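You operate a simulated robot arm through the tools that you are given. There is no shell and no other tool. Be economical: measure what you need, move in short steps, check, and stop when the job is done.

The job below is to be done with a simulated robot arm. You get a single attempt, and the scene is never put back.

TASK
Scrub the crust off the drip plate and drain the basin.
Fine: basket into the basin, brush back in its cup; the drain stays open. Set down upright: wire basket. What is to be rubbed or washed off counts as gone when no trace of it is left.
Where things are to end (x, y in the base frame): wire basket within 0.025 m of [0.54, -0.23].
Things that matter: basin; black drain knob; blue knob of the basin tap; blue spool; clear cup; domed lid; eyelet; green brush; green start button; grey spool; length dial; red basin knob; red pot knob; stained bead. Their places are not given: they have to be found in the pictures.

Only the result counts: the job must be done as asked and must still hold three seconds after the hand-in. Knocking over, shifting, dropping, spilling or breaking anything else fails it.

THE ROBOT
A 5-joint arm with a three-finger gripper, fixed in place. Base frame: the origin is at the foot of the arm, x ahead of it, y to its left, z up; the work surface is at about z = 0.84. Lengths are in m, angles in rad, forces in N, time in s.
With the tool pointing down near the work surface it reaches from about 0.32 to 0.66 m from the base axis. Its first joint turns from -2.897 to 2.897 rad. The tool tilts only in the upright plane through the base axis and itself; it spins freely about its own axis. Payload 1.37 kg.
The TCP is the grasp point between the finger pads, 0.016 m short of the fingertips. In the tool frame z runs along the fingers and y along their closing line. Largest opening 0.101 m; the body of the gripper starts 0.082 m behind the TCP.
Orientation is told as [roll, pitch, yaw] about the base's x, y, z axes, in that order, counted from this pose: with the fingers straight down and closing along the base's y, the tool's x points along the base's -x, its y along +y and its z along -z.

THE INTERFACE
- The arm moves only by the tool servo_tool. Its argument "motion" is a list of rows, each a list of 7 numbers: the shift along the tool's x, y, z in m, then the turn, a rotation vector about the tool's x, y, z in rad, then the finger opening in m, from 0 to 0.101. In form: [[x, y, z, wx, wy, wz, grip], ...]. A call has 1 to 8 rows; each row shifts and turns the commanded pose from where the row before left it, along the tool's axes as they then stand. A row lasts 0.2 s, in which the tool goes at most 0.05 m and 0.15 rad; a call with a longer step from one row to the next is refused whole, and so is a gripper value outside its range. A pose out of reach is approached as far as the arm can. The call stops where the force on the tool passes 40 N (or 10 N more than at its start, if that is more) or the arm is blocked; 0.2 s more then pass. Each finger travels about 0.045 m/s and halts on what it meets, pressing with about 21 N; the grip force reading is that of the motor and also rises with nothing between the fingers. The clock runs only during rows and for 0.2 s after the last one: add rows that do not move to give the fingers time. The reply holds the time, the measured pose of the TCP, the force on the tool along the base axes, the opening and the grip force, in the units named above and with some noise, with the torque about the TCP (base axes, N m) and any sound that the robot's microphone picked up.
- Cameras (640 x 400 px; columns grow to the right, rows downward): "scene" is fixed at [0.2179, -0.4992, 1.6225]; the picture's right is [0.83, -0.55, 0.00], its down [-0.47, -0.71, -0.53] and it looks along [0.29, 0.44, -0.85] (base axes); focal length 323 px, centre (320, 200). "wrist" rides on the gripper at [0.072, 0.02, -0.104] in the tool frame; the picture's right is [-0.27, 0.96, 0.00], its down [-0.76, -0.21, -0.62] and it looks along [-0.60, -0.16, 0.78] (tool axes); focal length 265 px, centre (320, 200).
- get_image(camera): a new picture of that camera. It takes no simulated time.
- lift_body(by): slides the trunk up (or, below 0, down) by that many m; the arm rides with it, the base frame stays. It gives what a move gives, with no picture.
- point_at(camera, pixels): there is no depth. For up to 12 entries [column, row, z] of the newest picture of that camera ("zoom" is the newest enlarged one), the place [x, y] in the base frame at which the ray of that pixel passes the height z, good to about 0.002 m. It takes no simulated time.
- inspect(camera, box): a new picture of the part [left, top, right, bottom] of that camera's present view, enlarged. It takes no simulated time.
- sign_off(): hands the job in; it is judged then, once.

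Work in short steps. Measure before you move; look again where a grasp or a placing could have gone wrong, and mend it. You have 80 turns and 54 pictures in all, those below and enlarged ones among them. Open the gripper and draw the arm clear of the work before you hand the job in, unless the task says otherwise; then end with one line.

The tools are called after "Call:" by a JSON object that holds its "name" and its "arguments". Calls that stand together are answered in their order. servo_tool: Moves the arm, as the interface text tells. Its arguments: {"type":"object","properties":{"motion":{"type":"array","items":{"type":"array","items":{"type":"number"}}}},"required":["motion"]} The other tools are called the same way: lift_body (by) slides the trunk up or down; get_image (camera) takes a picture; point_at (camera, pixels) gives the place at which the rays of pixels pass given heights; inspect (camera, box) takes an enlarged picture of a part of a camera's view; sign_off () hands the job in.

At the start:

```text
time: 0.0
tool_pos: [0.4971, -0.0354, 1.1672]
orientation: [0.0, 0.003, 0.0]
wrist_force: [-0.3, 0.9, -0.4]
wrist_torque: [-0.03, -0.02, 0.01]
finger_gap: 0.1004
gripper_force: 0.0
trunk travel left (down, up): [-0.525, 0.065]
```

scene: 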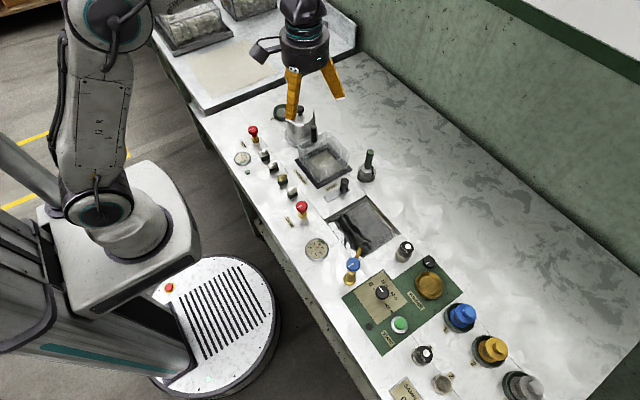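
wrist: 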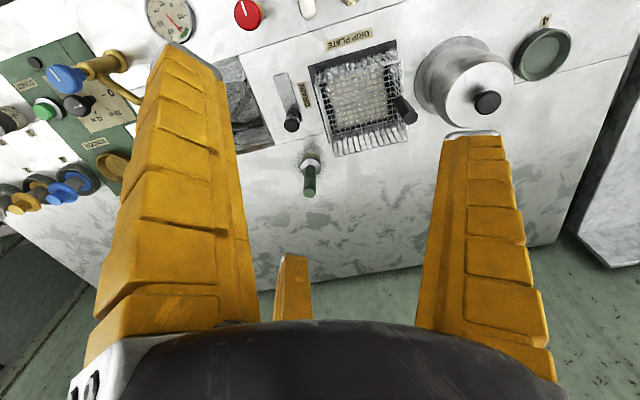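

The scene shows a basket on a drip plate around (323,158), the basin around (362,225), the brush around (368,165), and the drain knob near (344,185). I'll enlarge these areas.

Call:
{"name": "inspect", "arguments": {"camera": "scene", "box": [220, 90, 420, 215]}}

Call:
{"name": "inspect", "arguments": {"camera": "scene", "box": [280, 170, 480, 295]}}

Call:
{"name": "inspect", "arguments": {"camera": "wrist", "box": [220, 20, 540, 220]}}

```text
3.20 times, centred on (320, 152) of scene
```

zoom: 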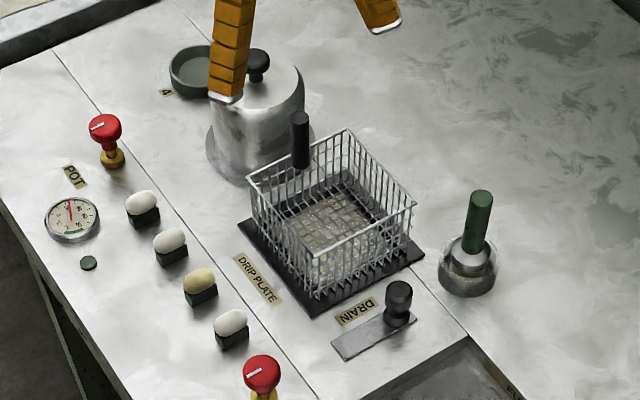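

```text
3.20 times, centred on (380, 232) of scene
```

zoom: 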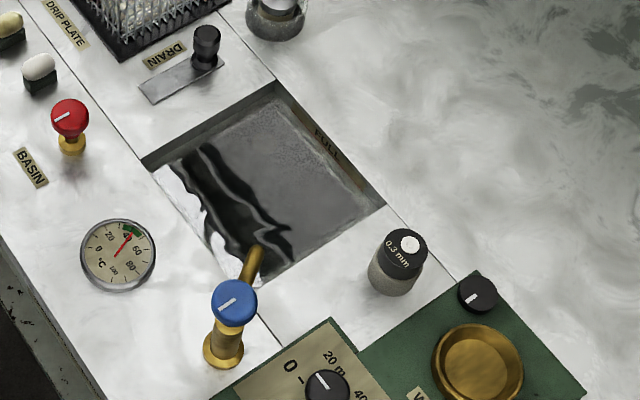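

```text
2.00 times, centred on (380, 120) of wrist
```

zoom: 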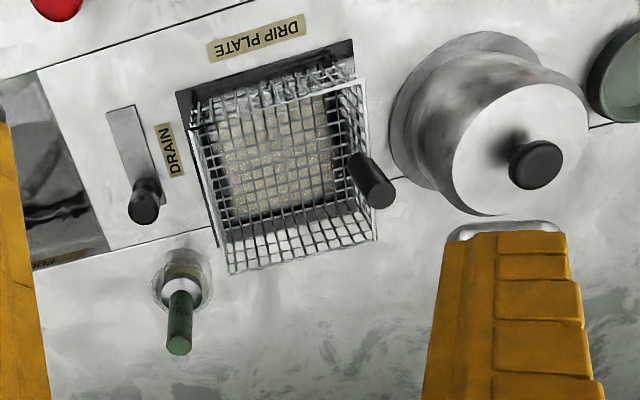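

Next I'm converting the key scene pixels to base coordinates: the drain knob and track, the brush, the basket handle and rim, and the basin corners.

Call:
{"name": "point_at", "arguments": {"camera": "scene", "pixels": [[344.7, 191.2, 0.845], [345, 180, 0.88], [326.9, 199.5, 0.84], [350, 187, 0.84], [366, 177.5, 0.84], [366, 172, 0.86], [370.3, 151.9, 0.93], [313.4, 126.9, 0.95], [324.4, 169, 0.84], [400.3, 234, 0.84], [366, 146, 0.84], [363, 260, 0.84]]}}

Call:
{"name": "point_at", "arguments": {"camera": "scene", "pixels": [[297.2, 145.6, 0.9], [328.7, 130.6, 0.9], [349.7, 154, 0.9], [317.5, 172, 0.9], [294.4, 160.3, 0.84], [316.9, 189.4, 0.84], [352.8, 170.6, 0.84], [324.4, 219.4, 0.84], [366, 195.6, 0.84], [313.75, 141.6, 0.9]]}}

Call:
{"name": "point_at", "arguments": {"camera": "wrist", "pixels": [[274, 62, 0.84], [292, 125, 0.88], [291, 119, 0.85], [310, 188, 0.92], [310, 165, 0.86], [310, 155, 0.84], [410, 117, 0.95], [397, 100, 0.9], [315, 93, 0.9], [335, 157, 0.9], [408, 141, 0.9], [403, 60, 0.9]]}}

```text
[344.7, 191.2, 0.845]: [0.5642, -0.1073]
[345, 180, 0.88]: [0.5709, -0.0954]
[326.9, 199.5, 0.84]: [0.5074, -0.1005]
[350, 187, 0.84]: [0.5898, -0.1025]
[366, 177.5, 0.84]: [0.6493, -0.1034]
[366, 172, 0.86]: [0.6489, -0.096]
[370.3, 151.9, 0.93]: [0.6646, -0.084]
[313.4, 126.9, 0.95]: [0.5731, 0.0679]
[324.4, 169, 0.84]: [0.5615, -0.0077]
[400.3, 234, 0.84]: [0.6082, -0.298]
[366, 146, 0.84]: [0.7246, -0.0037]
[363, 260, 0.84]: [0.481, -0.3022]
```

```text
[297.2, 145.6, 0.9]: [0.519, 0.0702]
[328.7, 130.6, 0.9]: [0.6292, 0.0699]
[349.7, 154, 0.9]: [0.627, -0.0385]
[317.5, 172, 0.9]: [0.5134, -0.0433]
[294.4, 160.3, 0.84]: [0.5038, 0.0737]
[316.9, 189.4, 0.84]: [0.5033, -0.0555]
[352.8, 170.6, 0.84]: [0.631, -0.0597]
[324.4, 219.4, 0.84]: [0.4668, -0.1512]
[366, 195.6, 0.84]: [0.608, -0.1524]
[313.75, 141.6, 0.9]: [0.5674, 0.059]
```

```text
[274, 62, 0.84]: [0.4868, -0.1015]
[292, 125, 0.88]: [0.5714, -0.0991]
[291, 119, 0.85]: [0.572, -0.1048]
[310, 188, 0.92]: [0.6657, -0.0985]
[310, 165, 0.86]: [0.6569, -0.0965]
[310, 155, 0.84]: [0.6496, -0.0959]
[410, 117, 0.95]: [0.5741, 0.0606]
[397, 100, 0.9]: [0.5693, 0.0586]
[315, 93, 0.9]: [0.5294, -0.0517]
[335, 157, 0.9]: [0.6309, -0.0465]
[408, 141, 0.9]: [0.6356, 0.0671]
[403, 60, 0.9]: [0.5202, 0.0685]
```

The drain knob is at about (0.569, -0.099) with its top near 0.885. I'll drop to just above it with a 0.05 opening.

Call:
{"name": "servo_tool", "arguments": {"motion": [[-0.018, -0.016, 0.04, 0, 0, 0, 0.05], [-0.018, -0.016, 0.04, 0, 0, 0, 0.05], [-0.018, -0.016, 0.04, 0, 0, 0, 0.05], [-0.018, -0.016, 0.04, 0, 0, 0, 0.05], [0, 0, 0.045, 0, 0, 0, 0.05], [0, 0, 0, 0, 0, 0, 0.05]]}}

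Call:
{"name": "get_image", "arguments": {"camera": "wrist"}}

Call:
{"name": "get_image", "arguments": {"camera": "scene"}}

```text
time: 1.4
tool_pos: [0.5683, -0.0979, 0.964]
orientation: [0.001, 0.001, -0.002]
wrist_force: [-0.2, 0.4, -0.1]
wrist_torque: [-0.03, -0.02, 0.04]
finger_gap: 0.0537
gripper_force: 1.8
trunk travel left (down, up): [-0.525, 0.065]
```

```text
48 pictures are left
```

wrist: 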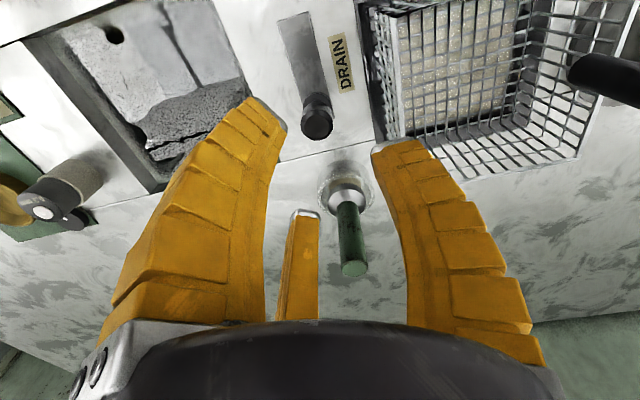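

```text
47 pictures are left
```

scene: 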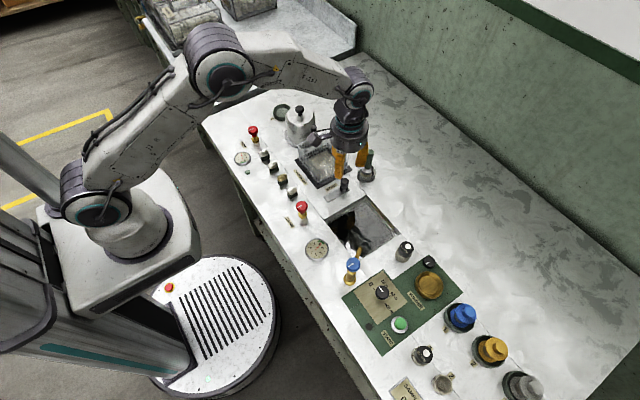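

The wrist picture seems to show three finger shapes, so I want to check the gripper's real geometry before going down.

Call:
{"name": "inspect", "arguments": {"camera": "scene", "box": [300, 100, 412, 215]}}

```text
3.48 times, centred on (356, 158) of scene
```

zoom: 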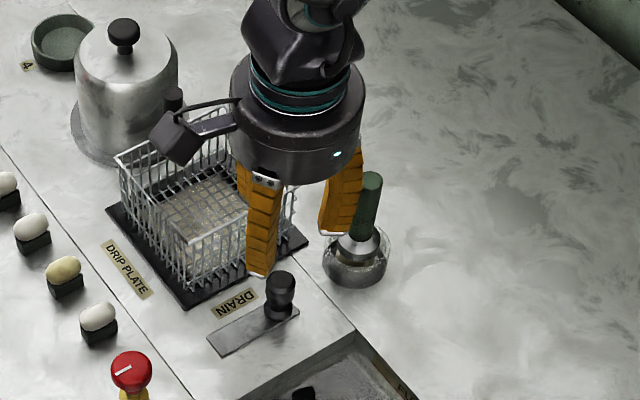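

I'm getting the fingertip positions at fingertip height (0.948).

Call:
{"name": "point_at", "arguments": {"camera": "zoom", "pixels": [[258, 272, 0.948], [335, 232, 0.948], [280, 280, 0.886]]}}

Call:
{"name": "point_at", "arguments": {"camera": "wrist", "pixels": [[267, 115, 0.948], [400, 147, 0.948], [305, 213, 0.948]]}}

```text
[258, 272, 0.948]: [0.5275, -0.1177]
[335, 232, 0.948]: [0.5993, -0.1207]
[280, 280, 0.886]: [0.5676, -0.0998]
```

```text
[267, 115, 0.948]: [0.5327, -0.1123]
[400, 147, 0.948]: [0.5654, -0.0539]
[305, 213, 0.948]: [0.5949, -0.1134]
```

The two outer finger shapes don't match the stated two-finger geometry, so I'll trust the specification. I'm going down to z≈0.868 around the knob and closing.

Call:
{"name": "servo_tool", "arguments": {"motion": [[0, 0.001, 0.04, 0, 0, 0, 0.05], [0, 0, 0.04, 0, 0, 0, 0.05], [0, 0, 0.014, 0, 0, 0, 0.05], [0, 0, 0, 0, 0, 0, 0.005], [0, 0, 0, 0, 0, 0, 0.005], [0, 0, 0, 0, 0, 0, 0.005]]}}

```text
time: 2.0
tool_pos: [0.5681, -0.0982, 0.8996]
orientation: [0.0, -0.003, 0.0]
wrist_force: [-5.2, 0.1, 12.7]
wrist_torque: [0.63, -0.03, 0.28]
finger_gap: 0.056
gripper_force: 3.8
trunk travel left (down, up): [-0.525, 0.065]
stopped in row 3: the force on the tool passed its limit at 58 N (the readings are from after the stop); the commanded pose is now the measured one
```

Contact was at about +0.05 m in y, toward the basket side. I'll look.

Call:
{"name": "get_image", "arguments": {"camera": "wrist"}}

Call:
{"name": "inspect", "arguments": {"camera": "scene", "box": [280, 110, 412, 215]}}

```text
45 pictures are left
```

wrist: 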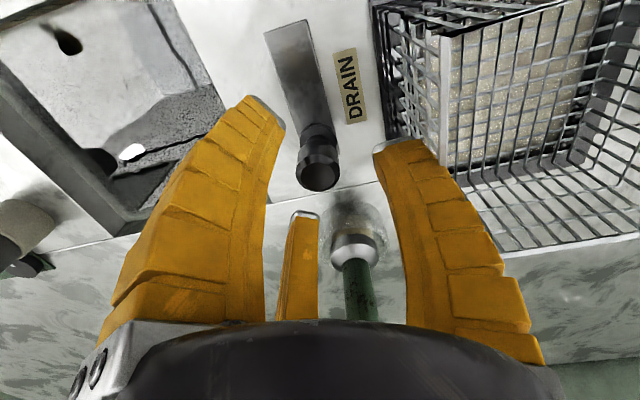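

```text
3.81 times, centred on (346, 162) of scene
```

zoom: 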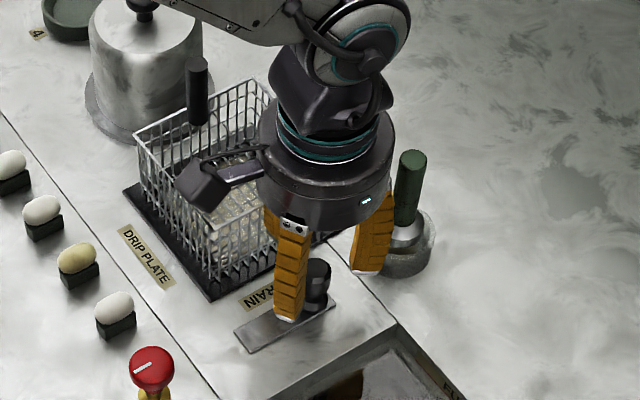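

The contact point works out to about (0.568, -0.046, 0.90), which is the basket rim against the outer face of the finger. I'll raise, narrow the opening to 0.032 and check the gap before going down again.

Call:
{"name": "servo_tool", "arguments": {"motion": [[0, 0, -0.03, 0, 0, 0, 0.05], [0, -0.002, -0.02, 0, 0, 0, 0.032], [0, 0, 0, 0, 0, 0, 0.032], [0, 0, 0, 0, 0, 0, 0.032], [0, 0, 0, 0, 0, 0, 0.032]]}}

Call:
{"name": "get_image", "arguments": {"camera": "wrist"}}

```text
time: 3.2
tool_pos: [0.5684, -0.0999, 0.9464]
orientation: [0.0, -0.003, 0.003]
wrist_force: [-0.5, -0.2, -0.5]
wrist_torque: [0.0, -0.02, 0.0]
finger_gap: 0.0367
gripper_force: 3.8
trunk travel left (down, up): [-0.525, 0.065]
```

```text
43 pictures are left
```

wrist: 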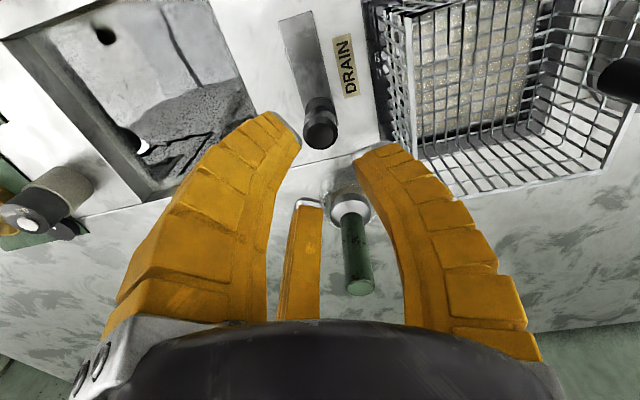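

The gap is now 0.037 and still centred on the knob, so I'm going down in small steps.

Call:
{"name": "servo_tool", "arguments": {"motion": [[0, 0, 0.03, 0, 0, 0, 0.032], [0, 0, 0.025, 0, 0, 0, 0.032], [0, 0, 0.012, 0, 0, 0, 0.032], [0, 0, 0.01, 0, 0, 0, 0.032], [0, 0, 0, 0, 0, 0, 0.0]]}}

```text
time: 4.4
tool_pos: [0.5687, -0.0998, 0.8702]
orientation: [-0.001, -0.004, 0.004]
wrist_force: [1.9, 1.6, 0.3]
wrist_torque: [0.04, -0.03, -0.02]
finger_gap: 0.0183
gripper_force: 13.4
trunk travel left (down, up): [-0.525, 0.065]
```

The fingers gripped the knob at a gap of about 0.018. I'll slide it toward -x along the track.

Call:
{"name": "servo_tool", "arguments": {"motion": [[0, 0, 0, 0, 0, 0, 0.0], [0.015, 0, 0, 0, 0, 0, 0.0], [0.015, 0, 0, 0, 0, 0, 0.0], [0.015, 0, 0, 0, 0, 0, 0.0], [0, 0, 0, 0, 0, 0, 0.0]]}}

Call:
{"name": "get_image", "arguments": {"camera": "wrist"}}

```text
time: 5.6
tool_pos: [0.5347, -0.1003, 0.8709]
orientation: [-0.006, -0.019, 0.004]
wrist_force: [34.9, 11.9, 2.7]
wrist_torque: [0.1, -0.21, 0.09]
finger_gap: 0.0144
gripper_force: 27.7
trunk travel left (down, up): [-0.525, 0.065]
```

```text
42 pictures are left
```

wrist: 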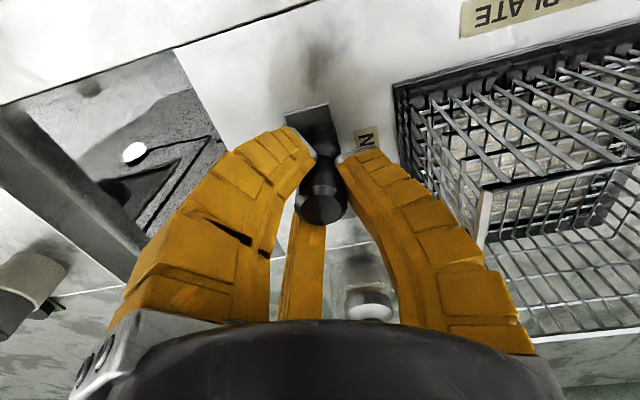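

The force rose to 35 N in x after 0.034 m, so either it's at its stop or the fingers slipped. I'll open, rise and look.

Call:
{"name": "servo_tool", "arguments": {"motion": [[-0.008, 0, 0, 0, 0, 0, 0.0], [0, 0, 0, 0, 0, 0, 0.032], [0, 0, 0, 0, 0, 0, 0.032], [0, 0, -0.04, 0, 0, 0, 0.032], [0, 0, -0.04, 0, 0, 0, 0.032]]}}

Call:
{"name": "get_image", "arguments": {"camera": "wrist"}}

Call:
{"name": "inspect", "arguments": {"camera": "scene", "box": [270, 120, 430, 270]}}

```text
time: 6.8
tool_pos: [0.5302, -0.0993, 0.9504]
orientation: [0.0, 0.001, 0.001]
wrist_force: [-0.1, 0.1, 1.3]
wrist_torque: [0.02, -0.04, 0.01]
finger_gap: 0.0367
gripper_force: 2.8
trunk travel left (down, up): [-0.525, 0.065]
```

```text
41 pictures are left
```

wrist: 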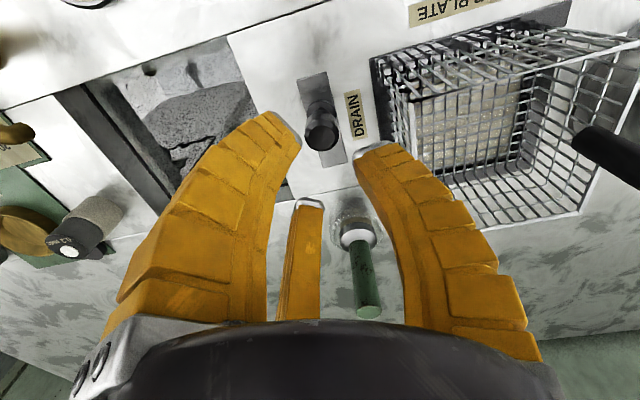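

```text
2.67 times, centred on (350, 195) of scene
```

zoom: 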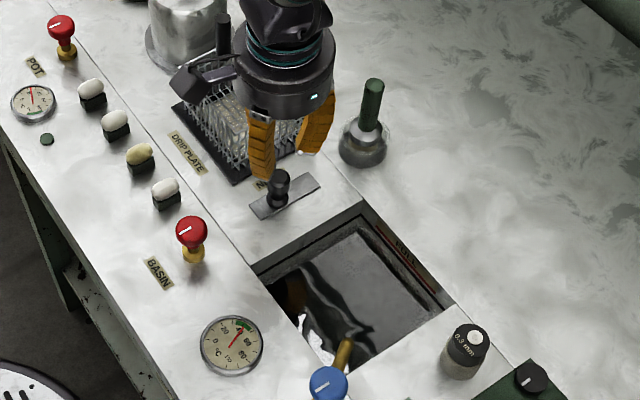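

The knob is now near (320,130), about 0.53 in x, which may be only part of its travel. I'll grip it again and pull further with a watchful push.

Call:
{"name": "servo_tool", "arguments": {"motion": [[0, 0, 0.04, 0, 0, 0, 0.032], [0, 0, 0.035, 0, 0, 0, 0.032], [0, 0, 0.005, 0, 0, 0, 0.0], [0, 0, 0, 0, 0, 0, 0.0], [0.008, 0, 0, 0, 0, 0, 0.0], [0.008, 0, 0, 0, 0, 0, 0.0], [0.006, 0, 0, 0, 0, 0, 0.0]]}}

```text
time: 8.3
tool_pos: [0.5283, -0.1031, 0.8706]
orientation: [-0.009, -0.038, 0.0]
wrist_force: [17.6, -2.4, -15.6]
wrist_torque: [0.3, 0.22, -0.03]
finger_gap: 0.0204
gripper_force: 27.9
trunk travel left (down, up): [-0.525, 0.065]
stopped in row 7: the force on the tool passed its limit at 45 N (the readings are from after the stop); the commanded pose is now the measured one
```

It's blocked at x≈0.53, so that is the end of its travel. I'll release it, rise clear, and check the knob and basin.

Call:
{"name": "servo_tool", "arguments": {"motion": [[-0.004, 0, 0, 0, 0, 0, 0.0], [0, 0, 0, 0, 0, 0, 0.032], [0, 0, 0, 0, 0, 0, 0.032], [0, 0, -0.04, 0, 0, 0, 0.032], [0, 0, -0.05, 0, 0, 0, 0.032], [0, 0, -0.05, 0, 0, 0, 0.05], [0, 0, -0.03, 0, 0, 0, 0.05]]}}

Call:
{"name": "get_image", "arguments": {"camera": "wrist"}}

Call:
{"name": "inspect", "arguments": {"camera": "scene", "box": [310, 170, 430, 295]}}

```text
time: 9.9
tool_pos: [0.5217, -0.1012, 1.0464]
orientation: [-0.005, -0.032, 0.0]
wrist_force: [-0.4, -0.9, -0.7]
wrist_torque: [0.01, -0.02, -0.02]
finger_gap: 0.054
gripper_force: 2.9
trunk travel left (down, up): [-0.525, 0.065]
```

```text
39 pictures are left
```

wrist: 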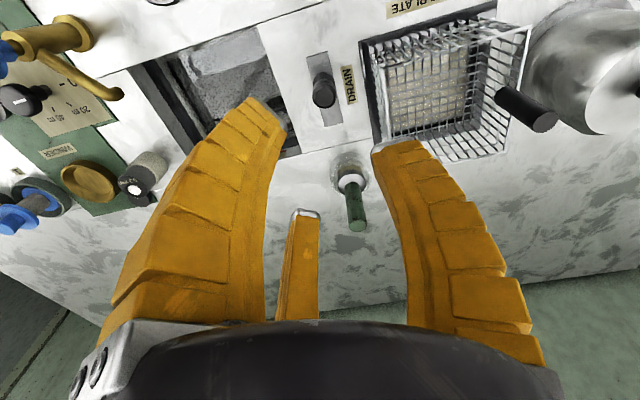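

```text
3.20 times, centred on (370, 232) of scene
```

zoom: 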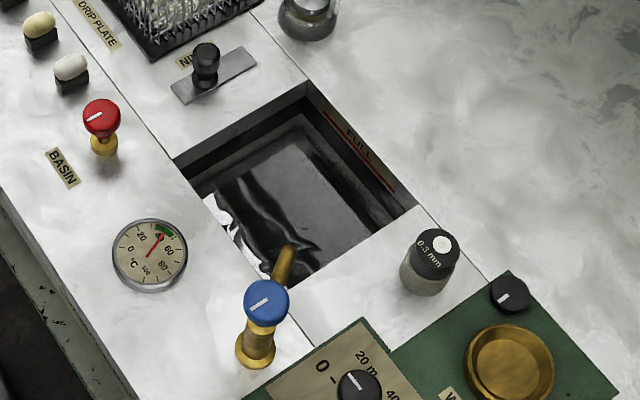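

The water level is dropping: the walls and the FULL mark are exposed. Next I'll triangulate the tap spout, basket handle and basket rim from both views.

Call:
{"name": "point_at", "arguments": {"camera": "zoom", "pixels": [[287, 250, 0.88], [287, 250, 0.92], [268, 288, 0.95], [176, 160, 0.84], [308, 82, 0.84]]}}

Call:
{"name": "point_at", "arguments": {"camera": "wrist", "pixels": [[119, 93, 0.88], [119, 93, 0.92], [543, 122, 0.955], [500, 97, 0.91], [398, 163, 0.91], [506, 152, 0.91], [530, 28, 0.91], [388, 58, 0.91]]}}

Call:
{"name": "inspect", "arguments": {"camera": "scene", "box": [250, 90, 400, 210]}}

```text
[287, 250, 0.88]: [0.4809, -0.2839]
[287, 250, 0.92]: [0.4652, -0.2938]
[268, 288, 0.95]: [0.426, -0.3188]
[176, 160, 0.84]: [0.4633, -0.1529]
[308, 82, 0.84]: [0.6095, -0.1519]
```

```text
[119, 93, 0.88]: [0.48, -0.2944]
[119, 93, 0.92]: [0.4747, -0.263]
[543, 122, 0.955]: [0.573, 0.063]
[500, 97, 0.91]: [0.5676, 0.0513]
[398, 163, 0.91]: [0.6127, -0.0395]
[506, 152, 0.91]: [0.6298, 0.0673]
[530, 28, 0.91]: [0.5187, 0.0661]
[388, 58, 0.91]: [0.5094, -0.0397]
```

```text
3.33 times, centred on (325, 150) of scene
```

zoom: 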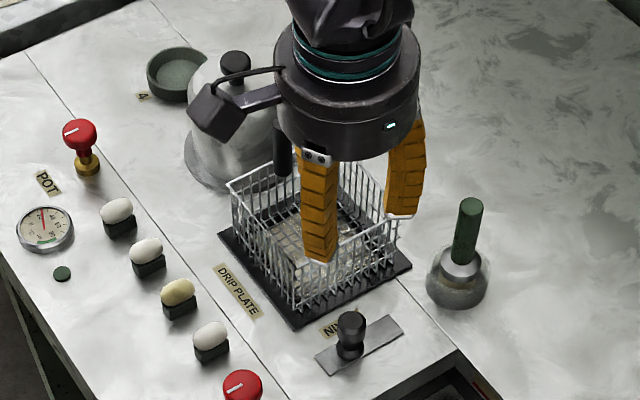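

The spout tip is near (0.478, -0.286, 0.885), and the basket is about 0.107 square, centred near (0.569, 0.014). The pot stands close to the handle, so I'm moving over the handle to measure the clearance and straightening the pitch on the way.

Call:
{"name": "servo_tool", "arguments": {"motion": [[-0.01, 0.04, -0.02, 0, 0.03, 0, 0.05], [-0.015, 0.045, -0.01, 0, 0, 0, 0.05], [-0.015, 0.045, 0, 0, 0, 0, 0.05], [-0.009, 0.029, 0, 0, 0, 0, 0.05], [0, 0, 0, 0, 0, 0, 0.05]]}}

Call:
{"name": "get_image", "arguments": {"camera": "wrist"}}

Call:
{"name": "inspect", "arguments": {"camera": "scene", "box": [250, 80, 400, 210]}}

```text
time: 11.1
tool_pos: [0.5729, 0.0585, 1.0715]
orientation: [0.0, 0.001, -0.002]
wrist_force: [0.7, 0.0, 0.5]
wrist_torque: [0.02, 0.0, 0.03]
finger_gap: 0.0538
gripper_force: 3.1
trunk travel left (down, up): [-0.525, 0.065]
```

```text
36 pictures are left
```

wrist: 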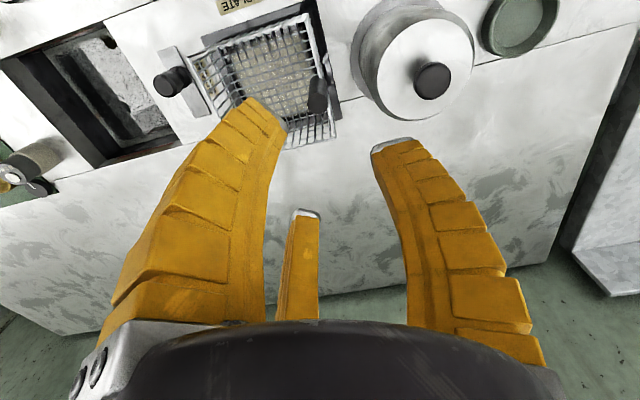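

```text
3.08 times, centred on (325, 145) of scene
```

zoom: 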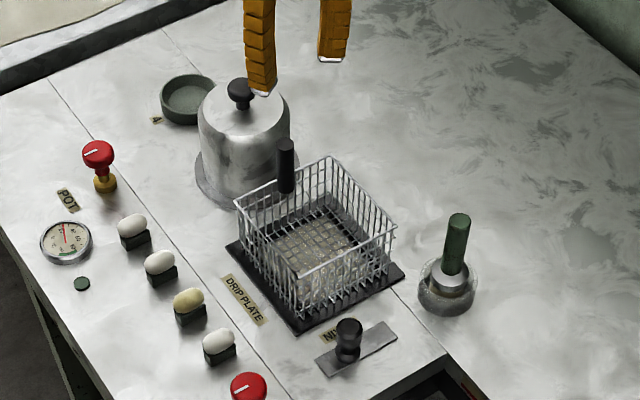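

Measuring the pot, lid and handle from this view.

Call:
{"name": "point_at", "arguments": {"camera": "wrist", "pixels": [[378, 65, 0.93], [378, 65, 0.96], [474, 60, 0.96], [432, 82, 0.98], [352, 40, 0.84], [317, 90, 0.955], [318, 97, 0.955], [324, 80, 0.915], [197, 62, 0.91], [310, 17, 0.91], [338, 136, 0.91], [230, 105, 0.91]]}}

Call:
{"name": "point_at", "arguments": {"camera": "zoom", "pixels": [[198, 110, 0.96], [291, 108, 0.96], [240, 85, 0.98], [286, 145, 0.955], [287, 190, 0.915], [235, 203, 0.91], [329, 157, 0.91], [396, 229, 0.91], [296, 283, 0.91], [195, 160, 0.84], [292, 190, 0.84]]}}

```text
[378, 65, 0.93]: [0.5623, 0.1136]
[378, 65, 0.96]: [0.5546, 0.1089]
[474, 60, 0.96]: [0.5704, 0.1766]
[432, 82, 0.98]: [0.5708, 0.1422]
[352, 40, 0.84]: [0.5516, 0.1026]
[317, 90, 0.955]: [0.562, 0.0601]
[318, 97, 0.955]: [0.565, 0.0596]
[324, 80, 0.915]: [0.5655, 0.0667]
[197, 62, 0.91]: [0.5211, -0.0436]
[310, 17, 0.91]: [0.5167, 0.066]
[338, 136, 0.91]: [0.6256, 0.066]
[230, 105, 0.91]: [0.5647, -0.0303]
```

```text
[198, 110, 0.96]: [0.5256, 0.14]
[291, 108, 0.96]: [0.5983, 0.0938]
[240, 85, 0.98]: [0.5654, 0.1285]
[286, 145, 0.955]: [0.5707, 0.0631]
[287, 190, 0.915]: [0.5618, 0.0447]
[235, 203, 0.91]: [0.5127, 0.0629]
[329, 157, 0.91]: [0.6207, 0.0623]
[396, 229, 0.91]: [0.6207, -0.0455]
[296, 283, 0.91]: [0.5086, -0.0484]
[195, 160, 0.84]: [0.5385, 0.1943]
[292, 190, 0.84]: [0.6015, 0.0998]
```

The handle is at about (0.567, 0.060) with its top near 0.96. The basket centre is at (0.567, 0.009), and the pot edge starts at y≈0.10. I'm narrowing the gap, going down onto the handle and closing.

Call:
{"name": "servo_tool", "arguments": {"motion": [[0.006, 0.0015, 0.02, 0, 0, 0, 0.028], [0, 0, 0.02, 0, 0, 0, 0.028], [0, 0, 0.03, 0, 0, 0, 0.028], [0, 0, 0.03, 0, 0, 0, 0.028], [0, 0, 0.015, 0, 0, 0, 0.028], [0, 0, 0.01, 0, 0, 0, 0.028], [0, 0, 0, 0, 0, 0, 0.0], [0, 0, 0, 0, 0, 0, 0.0]]}}

Call:
{"name": "get_image", "arguments": {"camera": "wrist"}}

```text
time: 12.9
tool_pos: [0.5653, 0.0573, 0.947]
orientation: [0.001, -0.003, 0.0]
wrist_force: [-0.4, 0.0, 1.8]
wrist_torque: [-0.04, 0.18, 0.01]
finger_gap: 0.0127
gripper_force: 21.1
trunk travel left (down, up): [-0.525, 0.065]
```

```text
34 pictures are left
```

wrist: 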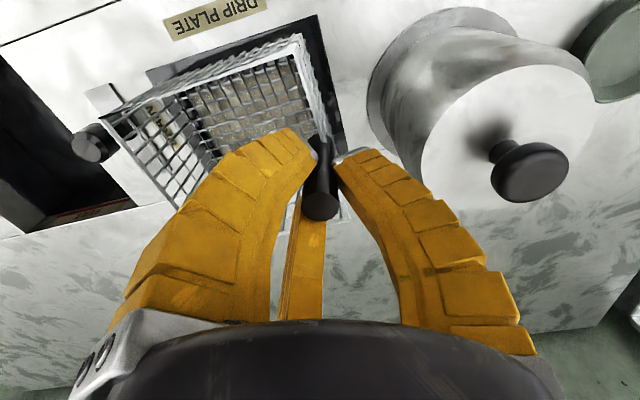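

The handle is gripped at a gap of 0.0127. I'll lift straight up in small steps.

Call:
{"name": "servo_tool", "arguments": {"motion": [[0, 0, -0.02, 0, 0, 0, 0.0], [0, 0, -0.04, 0, 0, 0, 0.0], [0, 0, -0.04, 0, 0, 0, 0.0], [0, 0, -0.03, 0, 0, 0, 0.0], [0, 0, 0, 0, 0, 0, 0.0]]}}

Call:
{"name": "inspect", "arguments": {"camera": "scene", "box": [220, 60, 420, 215]}}

Call:
{"name": "get_image", "arguments": {"camera": "wrist"}}

```text
time: 14.1
tool_pos: [0.5667, 0.0601, 1.0762]
orientation: [0.0, 0.002, 0.0]
wrist_force: [0.4, 1.2, -0.9]
wrist_torque: [0.04, -0.03, 0.02]
finger_gap: 0.0115
gripper_force: 21.4
trunk travel left (down, up): [-0.525, 0.065]
```

```text
2.58 times, centred on (320, 138) of scene
```

zoom: 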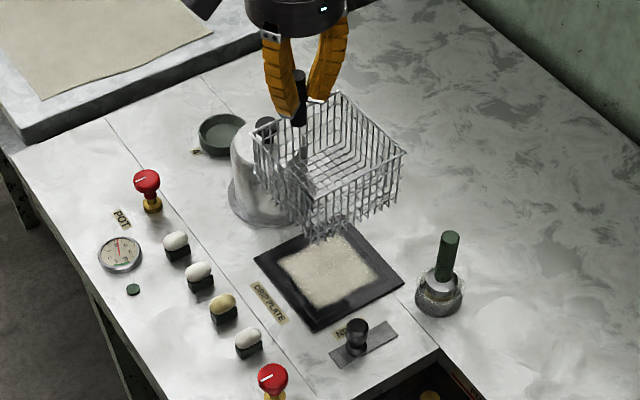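

```text
32 pictures are left
```

wrist: 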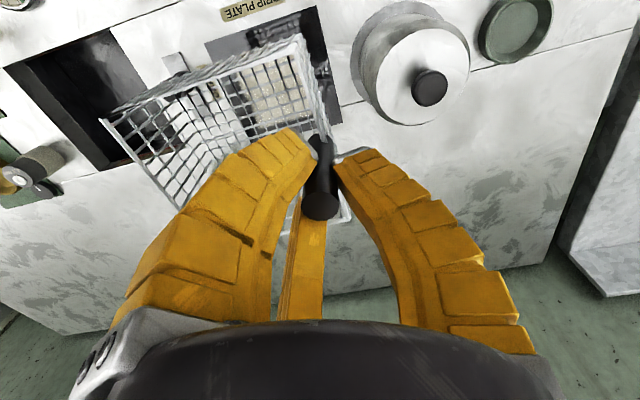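

The basket is held level. I'm carrying it over the basin so the handle is at (0.545, -0.176).

Call:
{"name": "servo_tool", "arguments": {"motion": [[0.003, -0.03, 0, 0, 0, 0, 0.0], [0.003, -0.04, 0, 0, 0, 0, 0.0], [0.004, -0.04, 0, 0, 0, 0, 0.0], [0.004, -0.04, 0, 0, 0, 0, 0.0], [0.004, -0.04, 0, 0, 0, 0, 0.0], [0.003, -0.03, 0, 0, 0, 0, 0.0], [0.001, -0.016, 0, 0, 0, 0, 0.0], [0, 0, 0, 0, 0, 0, 0.0]]}}

Call:
{"name": "inspect", "arguments": {"camera": "scene", "box": [280, 120, 460, 300]}}

Call:
{"name": "get_image", "arguments": {"camera": "wrist"}}

```text
time: 15.9
tool_pos: [0.5448, -0.1785, 1.0799]
orientation: [-0.002, -0.004, 0.002]
wrist_force: [-0.7, -0.4, -1.1]
wrist_torque: [0.08, -0.01, 0.02]
finger_gap: 0.0111
gripper_force: 21.1
trunk travel left (down, up): [-0.525, 0.065]
```

```text
2.22 times, centred on (370, 210) of scene
```

zoom: 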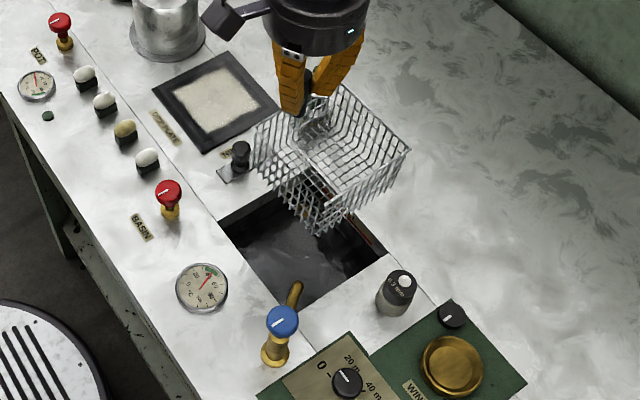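

```text
30 pictures are left
```

wrist: 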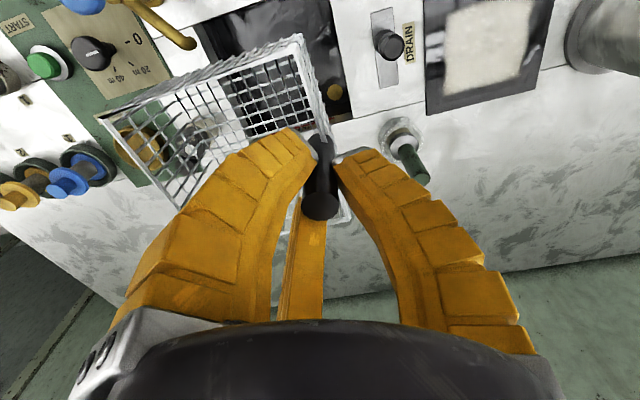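

I'm checking where the held rim's corners lie, with the rim at about z = 1.043.

Call:
{"name": "point_at", "arguments": {"camera": "zoom", "pixels": [[256, 126, 1.043], [341, 85, 1.043], [410, 150, 1.043], [322, 200, 1.043], [387, 253, 0.84], [305, 168, 0.84], [220, 222, 0.84]]}}

Call:
{"name": "point_at", "arguments": {"camera": "wrist", "pixels": [[101, 122, 1.043], [300, 36, 1.043], [320, 170, 1.043]]}}

```text
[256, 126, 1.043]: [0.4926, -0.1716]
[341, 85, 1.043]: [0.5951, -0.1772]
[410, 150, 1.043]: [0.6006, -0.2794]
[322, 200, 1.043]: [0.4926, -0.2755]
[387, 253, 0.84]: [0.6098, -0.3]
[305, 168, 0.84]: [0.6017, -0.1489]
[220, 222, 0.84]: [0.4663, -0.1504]
```

```text
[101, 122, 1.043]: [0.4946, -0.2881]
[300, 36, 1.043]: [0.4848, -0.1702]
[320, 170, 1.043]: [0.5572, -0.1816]
```

The basket is centred at about (0.545, -0.226), clear of the walls and the spout. I'm lowering it in stages.

Call:
{"name": "servo_tool", "arguments": {"motion": [[0, 0, 0.03, 0, 0, 0, 0.0], [0, 0, 0.03, 0, 0, 0, 0.0], [0, 0, 0.03, 0, 0, 0, 0.0], [0, 0, 0.02, 0, 0, 0, 0.0], [0, 0, 0.02, 0, 0, 0, 0.0], [0, 0, 0, 0, 0, 0, 0.0]]}}

Call:
{"name": "inspect", "arguments": {"camera": "scene", "box": [310, 160, 430, 280]}}

```text
time: 17.3
tool_pos: [0.5437, -0.1778, 0.9487]
orientation: [-0.002, -0.003, -0.001]
wrist_force: [0.8, 0.1, -0.7]
wrist_torque: [0.06, -0.01, -0.01]
finger_gap: 0.0113
gripper_force: 21.0
trunk travel left (down, up): [-0.525, 0.065]
```

```text
3.33 times, centred on (370, 220) of scene
```

zoom: 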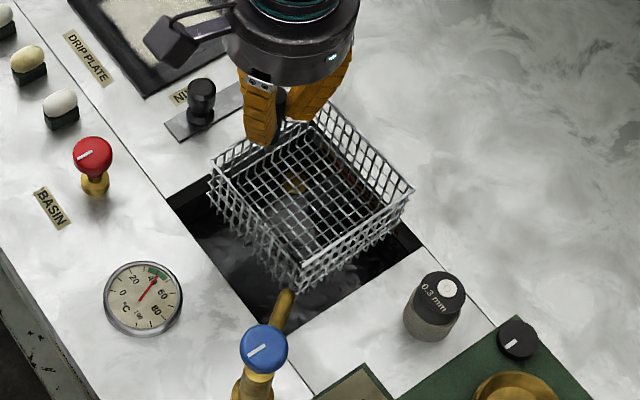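

Entry looks clear, with the basket inside the opening and beside the spout. I'll go on in small steps until contact.

Call:
{"name": "servo_tool", "arguments": {"motion": [[0, 0, 0.01, 0, 0, 0, 0.0], [0, 0, 0.01, 0, 0, 0, 0.0], [0, 0, 0.01, 0, 0, 0, 0.0], [0, 0, 0.01, 0, 0, 0, 0.0], [0, 0, 0.01, 0, 0, 0, 0.0], [0, 0, 0.01, 0, 0, 0, 0.0], [0, 0, 0, 0, 0, 0, 0.0]]}}

Call:
{"name": "inspect", "arguments": {"camera": "scene", "box": [310, 160, 430, 280]}}

```text
time: 18.9
tool_pos: [0.5444, -0.1768, 0.8902]
orientation: [0.0, -0.005, 0.001]
wrist_force: [-0.3, 0.1, -0.4]
wrist_torque: [0.03, -0.03, 0.01]
finger_gap: 0.0112
gripper_force: 21.6
trunk travel left (down, up): [-0.525, 0.065]
```

```text
3.33 times, centred on (370, 220) of scene
```

zoom: 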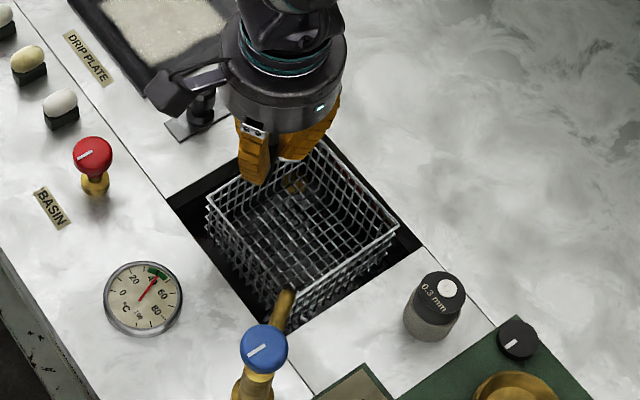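

There's no contact yet, with the basket bottom near 0.787. I'm lowering in finer steps.

Call:
{"name": "servo_tool", "arguments": {"motion": [[0, 0, 0.006, 0, 0, 0, 0.0], [0, 0, 0.006, 0, 0, 0, 0.0], [0, 0, 0.006, 0, 0, 0, 0.0], [0, 0, 0.006, 0, 0, 0, 0.0], [0, 0, 0.005, 0, 0, 0, 0.0], [0, 0, 0, 0, 0, 0, 0.0]]}}

```text
time: 20.3
tool_pos: [0.5437, -0.1761, 0.8611]
orientation: [-0.003, -0.006, 0.001]
wrist_force: [2.1, 2.7, 13.9]
wrist_torque: [0.07, -0.07, -0.05]
finger_gap: 0.0165
gripper_force: 20.7
trunk travel left (down, up): [-0.525, 0.065]
```

There's contact: 14 N upward, and the gap grew to 0.0165. I'll look.

Call:
{"name": "inspect", "arguments": {"camera": "scene", "box": [310, 160, 430, 280]}}

Call:
{"name": "get_image", "arguments": {"camera": "wrist"}}

```text
3.33 times, centred on (370, 220) of scene
```

zoom: 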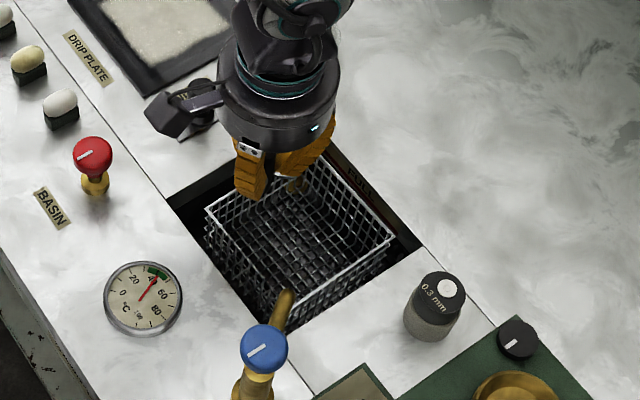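

```text
26 pictures are left
```

wrist: 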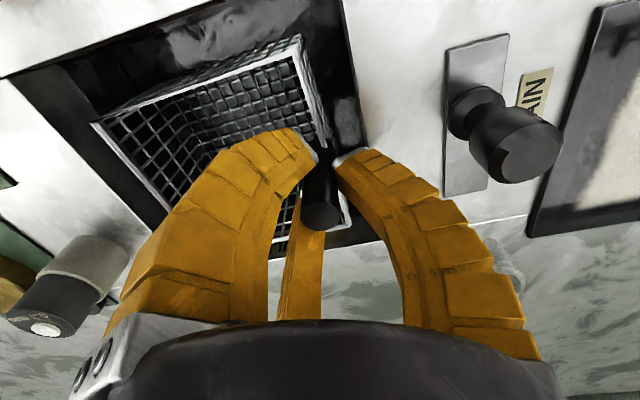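

The torque is near zero, which fits the floor reacting directly under the handle, so the basket is standing on the basin floor (rim level). I'll relieve the force, open a little and rise.

Call:
{"name": "servo_tool", "arguments": {"motion": [[0, 0, -0.005, 0, 0, 0, 0.0], [0, 0, 0, 0, 0, 0, 0.026], [0, 0, 0, 0, 0, 0, 0.026], [0, 0, -0.015, 0, 0, 0, 0.026], [0, 0, -0.03, 0, 0, 0, 0.026], [0, 0, -0.05, 0, 0, 0, 0.03], [0, 0, -0.05, 0, 0, 0, 0.03], [0, 0, 0, 0, 0, 0, 0.03]]}}

Call:
{"name": "get_image", "arguments": {"camera": "wrist"}}

Call:
{"name": "inspect", "arguments": {"camera": "scene", "box": [290, 120, 430, 280]}}

```text
time: 22.1
tool_pos: [0.5415, -0.1765, 1.0074]
orientation: [-0.003, -0.003, 0.0]
wrist_force: [0.4, 0.3, 0.2]
wrist_torque: [0.04, 0.04, 0.0]
finger_gap: 0.0348
gripper_force: 3.5
trunk travel left (down, up): [-0.525, 0.065]
```

```text
25 pictures are left
```

wrist: 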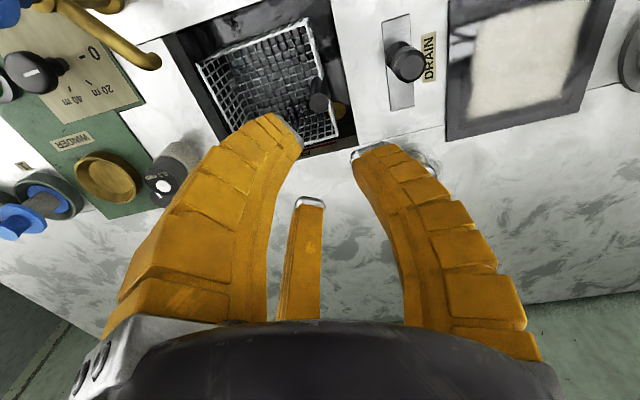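

```text
2.50 times, centred on (360, 200) of scene
```

zoom: 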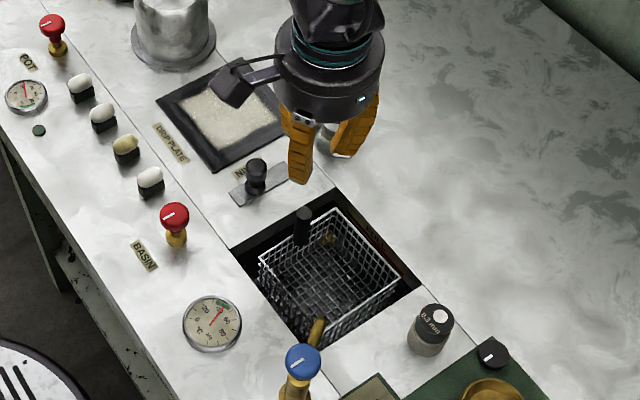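

The basket is upright in the basin. I'm measuring its centre, the crust corners and the brush.

Call:
{"name": "point_at", "arguments": {"camera": "wrist", "pixels": [[197, 65, 0.823], [306, 19, 0.823], [338, 135, 0.823], [478, 10, 0.85], [563, 3, 0.85], [552, 98, 0.85], [470, 117, 0.85], [318, 90, 0.87]]}}

Call:
{"name": "point_at", "arguments": {"camera": "zoom", "pixels": [[259, 262, 0.823], [340, 209, 0.823], [400, 268, 0.823], [178, 112, 0.85], [222, 155, 0.85], [158, 101, 0.85], [220, 171, 0.85], [282, 132, 0.85]]}}

```text
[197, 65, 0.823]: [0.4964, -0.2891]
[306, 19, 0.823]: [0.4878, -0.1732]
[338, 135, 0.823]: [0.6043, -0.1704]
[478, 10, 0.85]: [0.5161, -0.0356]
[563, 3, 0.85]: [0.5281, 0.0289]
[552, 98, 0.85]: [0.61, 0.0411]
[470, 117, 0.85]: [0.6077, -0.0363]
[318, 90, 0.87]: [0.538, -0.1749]
```

```text
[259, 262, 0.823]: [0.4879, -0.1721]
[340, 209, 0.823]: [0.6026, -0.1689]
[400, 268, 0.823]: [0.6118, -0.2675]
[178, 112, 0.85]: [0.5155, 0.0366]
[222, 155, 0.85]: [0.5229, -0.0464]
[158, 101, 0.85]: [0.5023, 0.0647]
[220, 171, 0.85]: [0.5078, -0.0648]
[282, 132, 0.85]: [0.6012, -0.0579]
```

The basket centre is about (0.546, -0.228), inside tolerance. Next I'm moving above the brush at (0.65, -0.096).

Call:
{"name": "servo_tool", "arguments": {"motion": [[-0.02, 0.02, -0.03, 0, 0, 0, 0.05], [-0.03, 0.02, 0, 0, 0, 0, 0.05], [-0.03, 0.02, 0, 0, 0, 0, 0.05], [-0.027, 0.02, 0, 0, 0, 0, 0.05], [0, 0, 0, 0, 0, 0, 0.05]]}}

Call:
{"name": "get_image", "arguments": {"camera": "wrist"}}

Call:
{"name": "inspect", "arguments": {"camera": "scene", "box": [280, 90, 420, 215]}}

```text
time: 23.3
tool_pos: [0.6369, -0.1019, 1.037]
orientation: [0.001, -0.002, 0.0]
wrist_force: [-0.5, 0.2, -0.5]
wrist_torque: [-0.01, 0.01, -0.06]
finger_gap: 0.0539
gripper_force: 2.8
out of reach, approached as far as the arm can: row 4
trunk travel left (down, up): [-0.525, 0.065]
```

```text
23 pictures are left
```

wrist: 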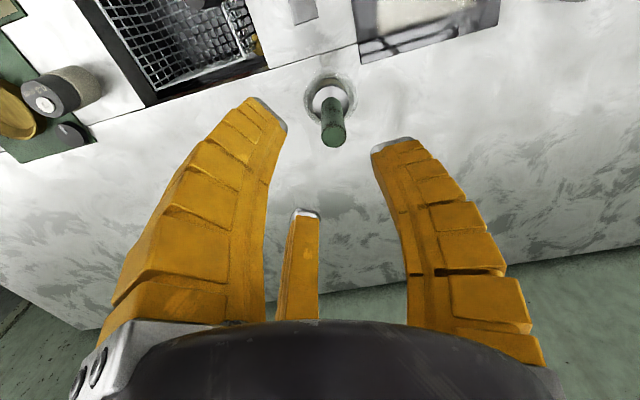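

```text
3.20 times, centred on (350, 152) of scene
```

zoom: 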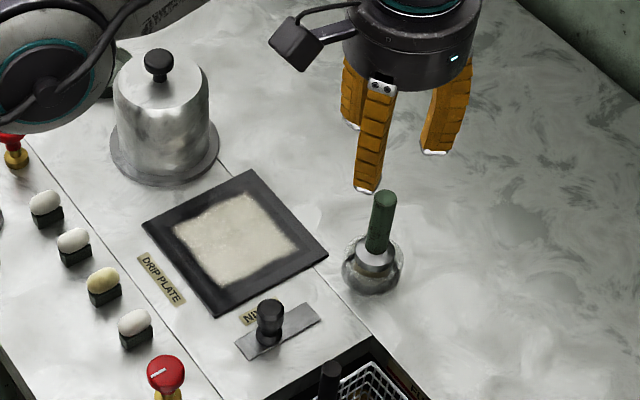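

I'm fixing the brush axis more precisely.

Call:
{"name": "point_at", "arguments": {"camera": "wrist", "pixels": [[334, 137, 0.944], [330, 92, 0.87], [329, 95, 0.86]]}}

Call:
{"name": "point_at", "arguments": {"camera": "zoom", "pixels": [[386, 196, 0.944], [374, 262, 0.87], [371, 282, 0.84], [187, 222, 0.85], [253, 192, 0.85], [296, 245, 0.85], [222, 280, 0.85]]}}

```text
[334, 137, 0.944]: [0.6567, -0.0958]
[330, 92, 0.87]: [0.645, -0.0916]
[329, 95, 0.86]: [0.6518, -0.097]
```

```text
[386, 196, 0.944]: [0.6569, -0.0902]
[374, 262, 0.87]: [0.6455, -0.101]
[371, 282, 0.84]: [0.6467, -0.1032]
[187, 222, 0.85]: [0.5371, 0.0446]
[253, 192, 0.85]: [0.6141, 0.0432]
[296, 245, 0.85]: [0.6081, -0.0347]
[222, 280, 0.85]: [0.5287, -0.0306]
```

The brush sits near (0.653, -0.095) at grip height. I'll lower to z≈0.975 and see how far out I can reach there.

Call:
{"name": "servo_tool", "arguments": {"motion": [[0, 0.003, 0.03, 0, 0, 0, 0.05], [0, 0.002, 0.03, 0, 0, 0, 0.05], [-0.015, 0.001, 0, 0, 0, 0, 0.05], [0, 0, 0, 0, 0, 0, 0.05]]}}

```text
time: 24.3
tool_pos: [0.652, -0.0958, 0.9787]
orientation: [-0.001, -0.005, 0.0]
wrist_force: [0.2, -0.1, 0.5]
wrist_torque: [-0.01, -0.02, -0.03]
finger_gap: 0.0536
gripper_force: 2.7
trunk travel left (down, up): [-0.525, 0.065]
```

It's in reach at (0.652, -0.0958). I'll go down to z≈0.922 and close on the handle.

Call:
{"name": "servo_tool", "arguments": {"motion": [[0, 0, 0.02, 0, 0, 0, 0.05], [0, 0, 0.02, 0, 0, 0, 0.05], [-0.001, 0, 0.016, 0, 0, 0, 0.05], [0, 0, 0, 0, 0, 0, 0.0], [0, 0, 0, 0, 0, 0, 0.0], [0, 0, 0, 0, 0, 0, 0.0]]}}

Call:
{"name": "get_image", "arguments": {"camera": "wrist"}}

```text
time: 25.7
tool_pos: [0.6535, -0.0973, 0.9233]
orientation: [-0.001, -0.002, 0.0]
wrist_force: [-1.0, 0.3, 2.9]
wrist_torque: [0.03, 0.12, -0.01]
finger_gap: 0.0153
gripper_force: 21.4
trunk travel left (down, up): [-0.525, 0.065]
```

```text
21 pictures are left
```

wrist: 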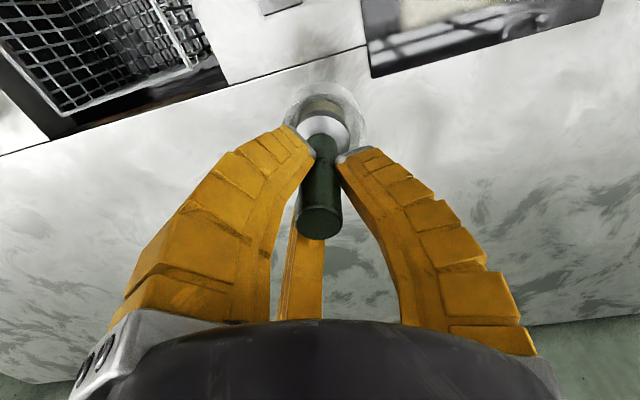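

The brush is gripped at a gap of 0.015. I'm lifting it out of its cup.

Call:
{"name": "servo_tool", "arguments": {"motion": [[0, 0, -0.015, 0, 0, 0, 0.0], [0, 0, -0.02, 0, 0, 0, 0.0], [0, 0, -0.02, 0, 0, 0, 0.0], [0.01, 0, -0.01, 0, 0, 0, 0.0], [0.02, 0, -0.005, 0, 0, 0, 0.0], [0, 0, 0, 0, 0, 0, 0.0]]}}

Call:
{"name": "inspect", "arguments": {"camera": "scene", "box": [280, 90, 420, 215]}}

Call:
{"name": "get_image", "arguments": {"camera": "wrist"}}

```text
time: 27.1
tool_pos: [0.6226, -0.0951, 0.9938]
orientation: [-0.001, -0.003, 0.001]
wrist_force: [-0.4, -0.5, -0.2]
wrist_torque: [0.0, -0.02, 0.04]
finger_gap: 0.0142
gripper_force: 21.2
trunk travel left (down, up): [-0.525, 0.065]
```

```text
3.20 times, centred on (350, 152) of scene
```

zoom: 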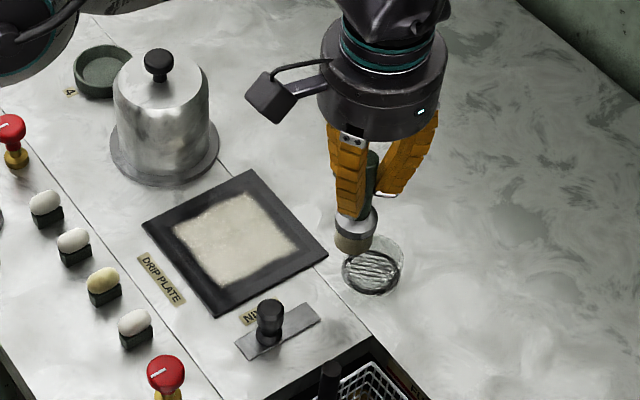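

```text
19 pictures are left
```

wrist: 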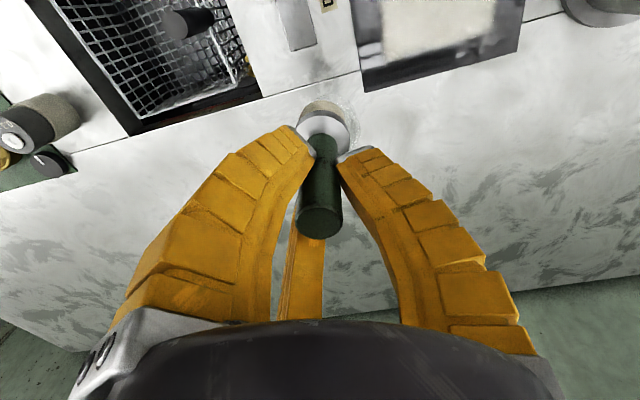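

The brush is out and held, and the cup is left at about (0.648, -0.100). I'm moving to the crust's near +y corner, above (0.53, 0.045).

Call:
{"name": "point_at", "arguments": {"camera": "zoom", "pixels": [[352, 248, 0.918], [371, 282, 0.842], [373, 262, 0.865], [344, 268, 0.85], [404, 262, 0.85]]}}

Call:
{"name": "servo_tool", "arguments": {"motion": [[0.02, 0.03, 0, 0, 0, 0, 0.0], [0.02, 0.03, 0, 0, 0, 0, 0.0], [0.02, 0.03, 0, 0, 0, 0, 0.0], [0.02, 0.03, 0, 0, 0, 0, 0.0], [0.0126, 0.02, 0, 0, 0, 0, 0.0], [0, 0, 0.02, 0, 0, 0, 0.0], [0, 0, 0.02, 0, 0, 0, 0.0], [0, 0, 0.01, 0, 0, 0, 0.0]]}}

Call:
{"name": "inspect", "arguments": {"camera": "scene", "box": [270, 90, 390, 200]}}

```text
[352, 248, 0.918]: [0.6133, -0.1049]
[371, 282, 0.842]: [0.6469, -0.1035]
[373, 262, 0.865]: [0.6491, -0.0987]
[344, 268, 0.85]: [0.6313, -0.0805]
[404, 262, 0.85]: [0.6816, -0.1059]
```

```text
time: 28.9
tool_pos: [0.5297, 0.0437, 0.9395]
orientation: [0.0, 0.0, -0.002]
wrist_force: [-0.1, 0.1, -0.9]
wrist_torque: [0.01, 0.02, 0.01]
finger_gap: 0.0139
gripper_force: 20.9
trunk travel left (down, up): [-0.525, 0.065]
```

```text
3.64 times, centred on (330, 145) of scene
```

zoom: 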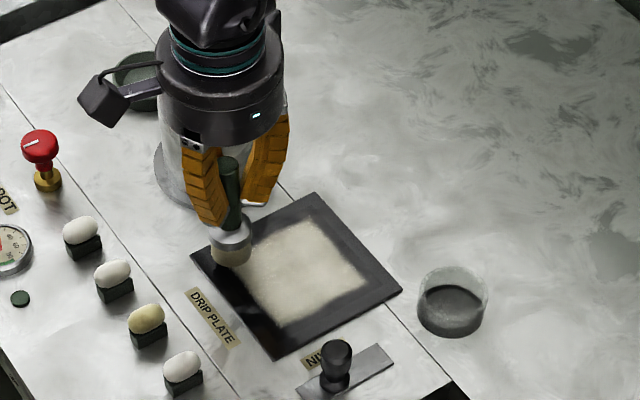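

The brush is over the crust's corner. I'm lowering gently until it touches.

Call:
{"name": "servo_tool", "arguments": {"motion": [[-0.005, 0, 0.005, 0, 0, 0, 0.0], [0, 0, 0.004, 0, 0, 0, 0.0], [0, 0, 0.003, 0, 0, 0, 0.0], [0, 0, 0.003, 0, 0, 0, 0.0]]}}

```text
time: 29.9
tool_pos: [0.5353, 0.0426, 0.9258]
orientation: [0.001, -0.001, 0.0]
wrist_force: [-0.6, 0.0, -1.1]
wrist_torque: [0.0, -0.04, 0.0]
finger_gap: 0.0138
gripper_force: 21.6
trunk travel left (down, up): [-0.525, 0.065]
```

No contact yet at z = 0.926, so I'll keep lowering in 2 mm steps.

Call:
{"name": "servo_tool", "arguments": {"motion": [[0, 0, 0.002, 0, 0, 0, 0.0], [0, 0, 0.002, 0, 0, 0, 0.0], [0, 0, 0.002, 0, 0, 0, 0.0], [0, 0, 0.002, 0, 0, 0, 0.0]]}}

```text
time: 30.9
tool_pos: [0.5357, 0.0432, 0.9202]
orientation: [0.0, -0.008, 0.001]
wrist_force: [2.0, 1.9, 15.6]
wrist_torque: [-0.04, -0.05, -0.01]
finger_gap: 0.0198
gripper_force: 20.3
trunk travel left (down, up): [-0.525, 0.065]
```

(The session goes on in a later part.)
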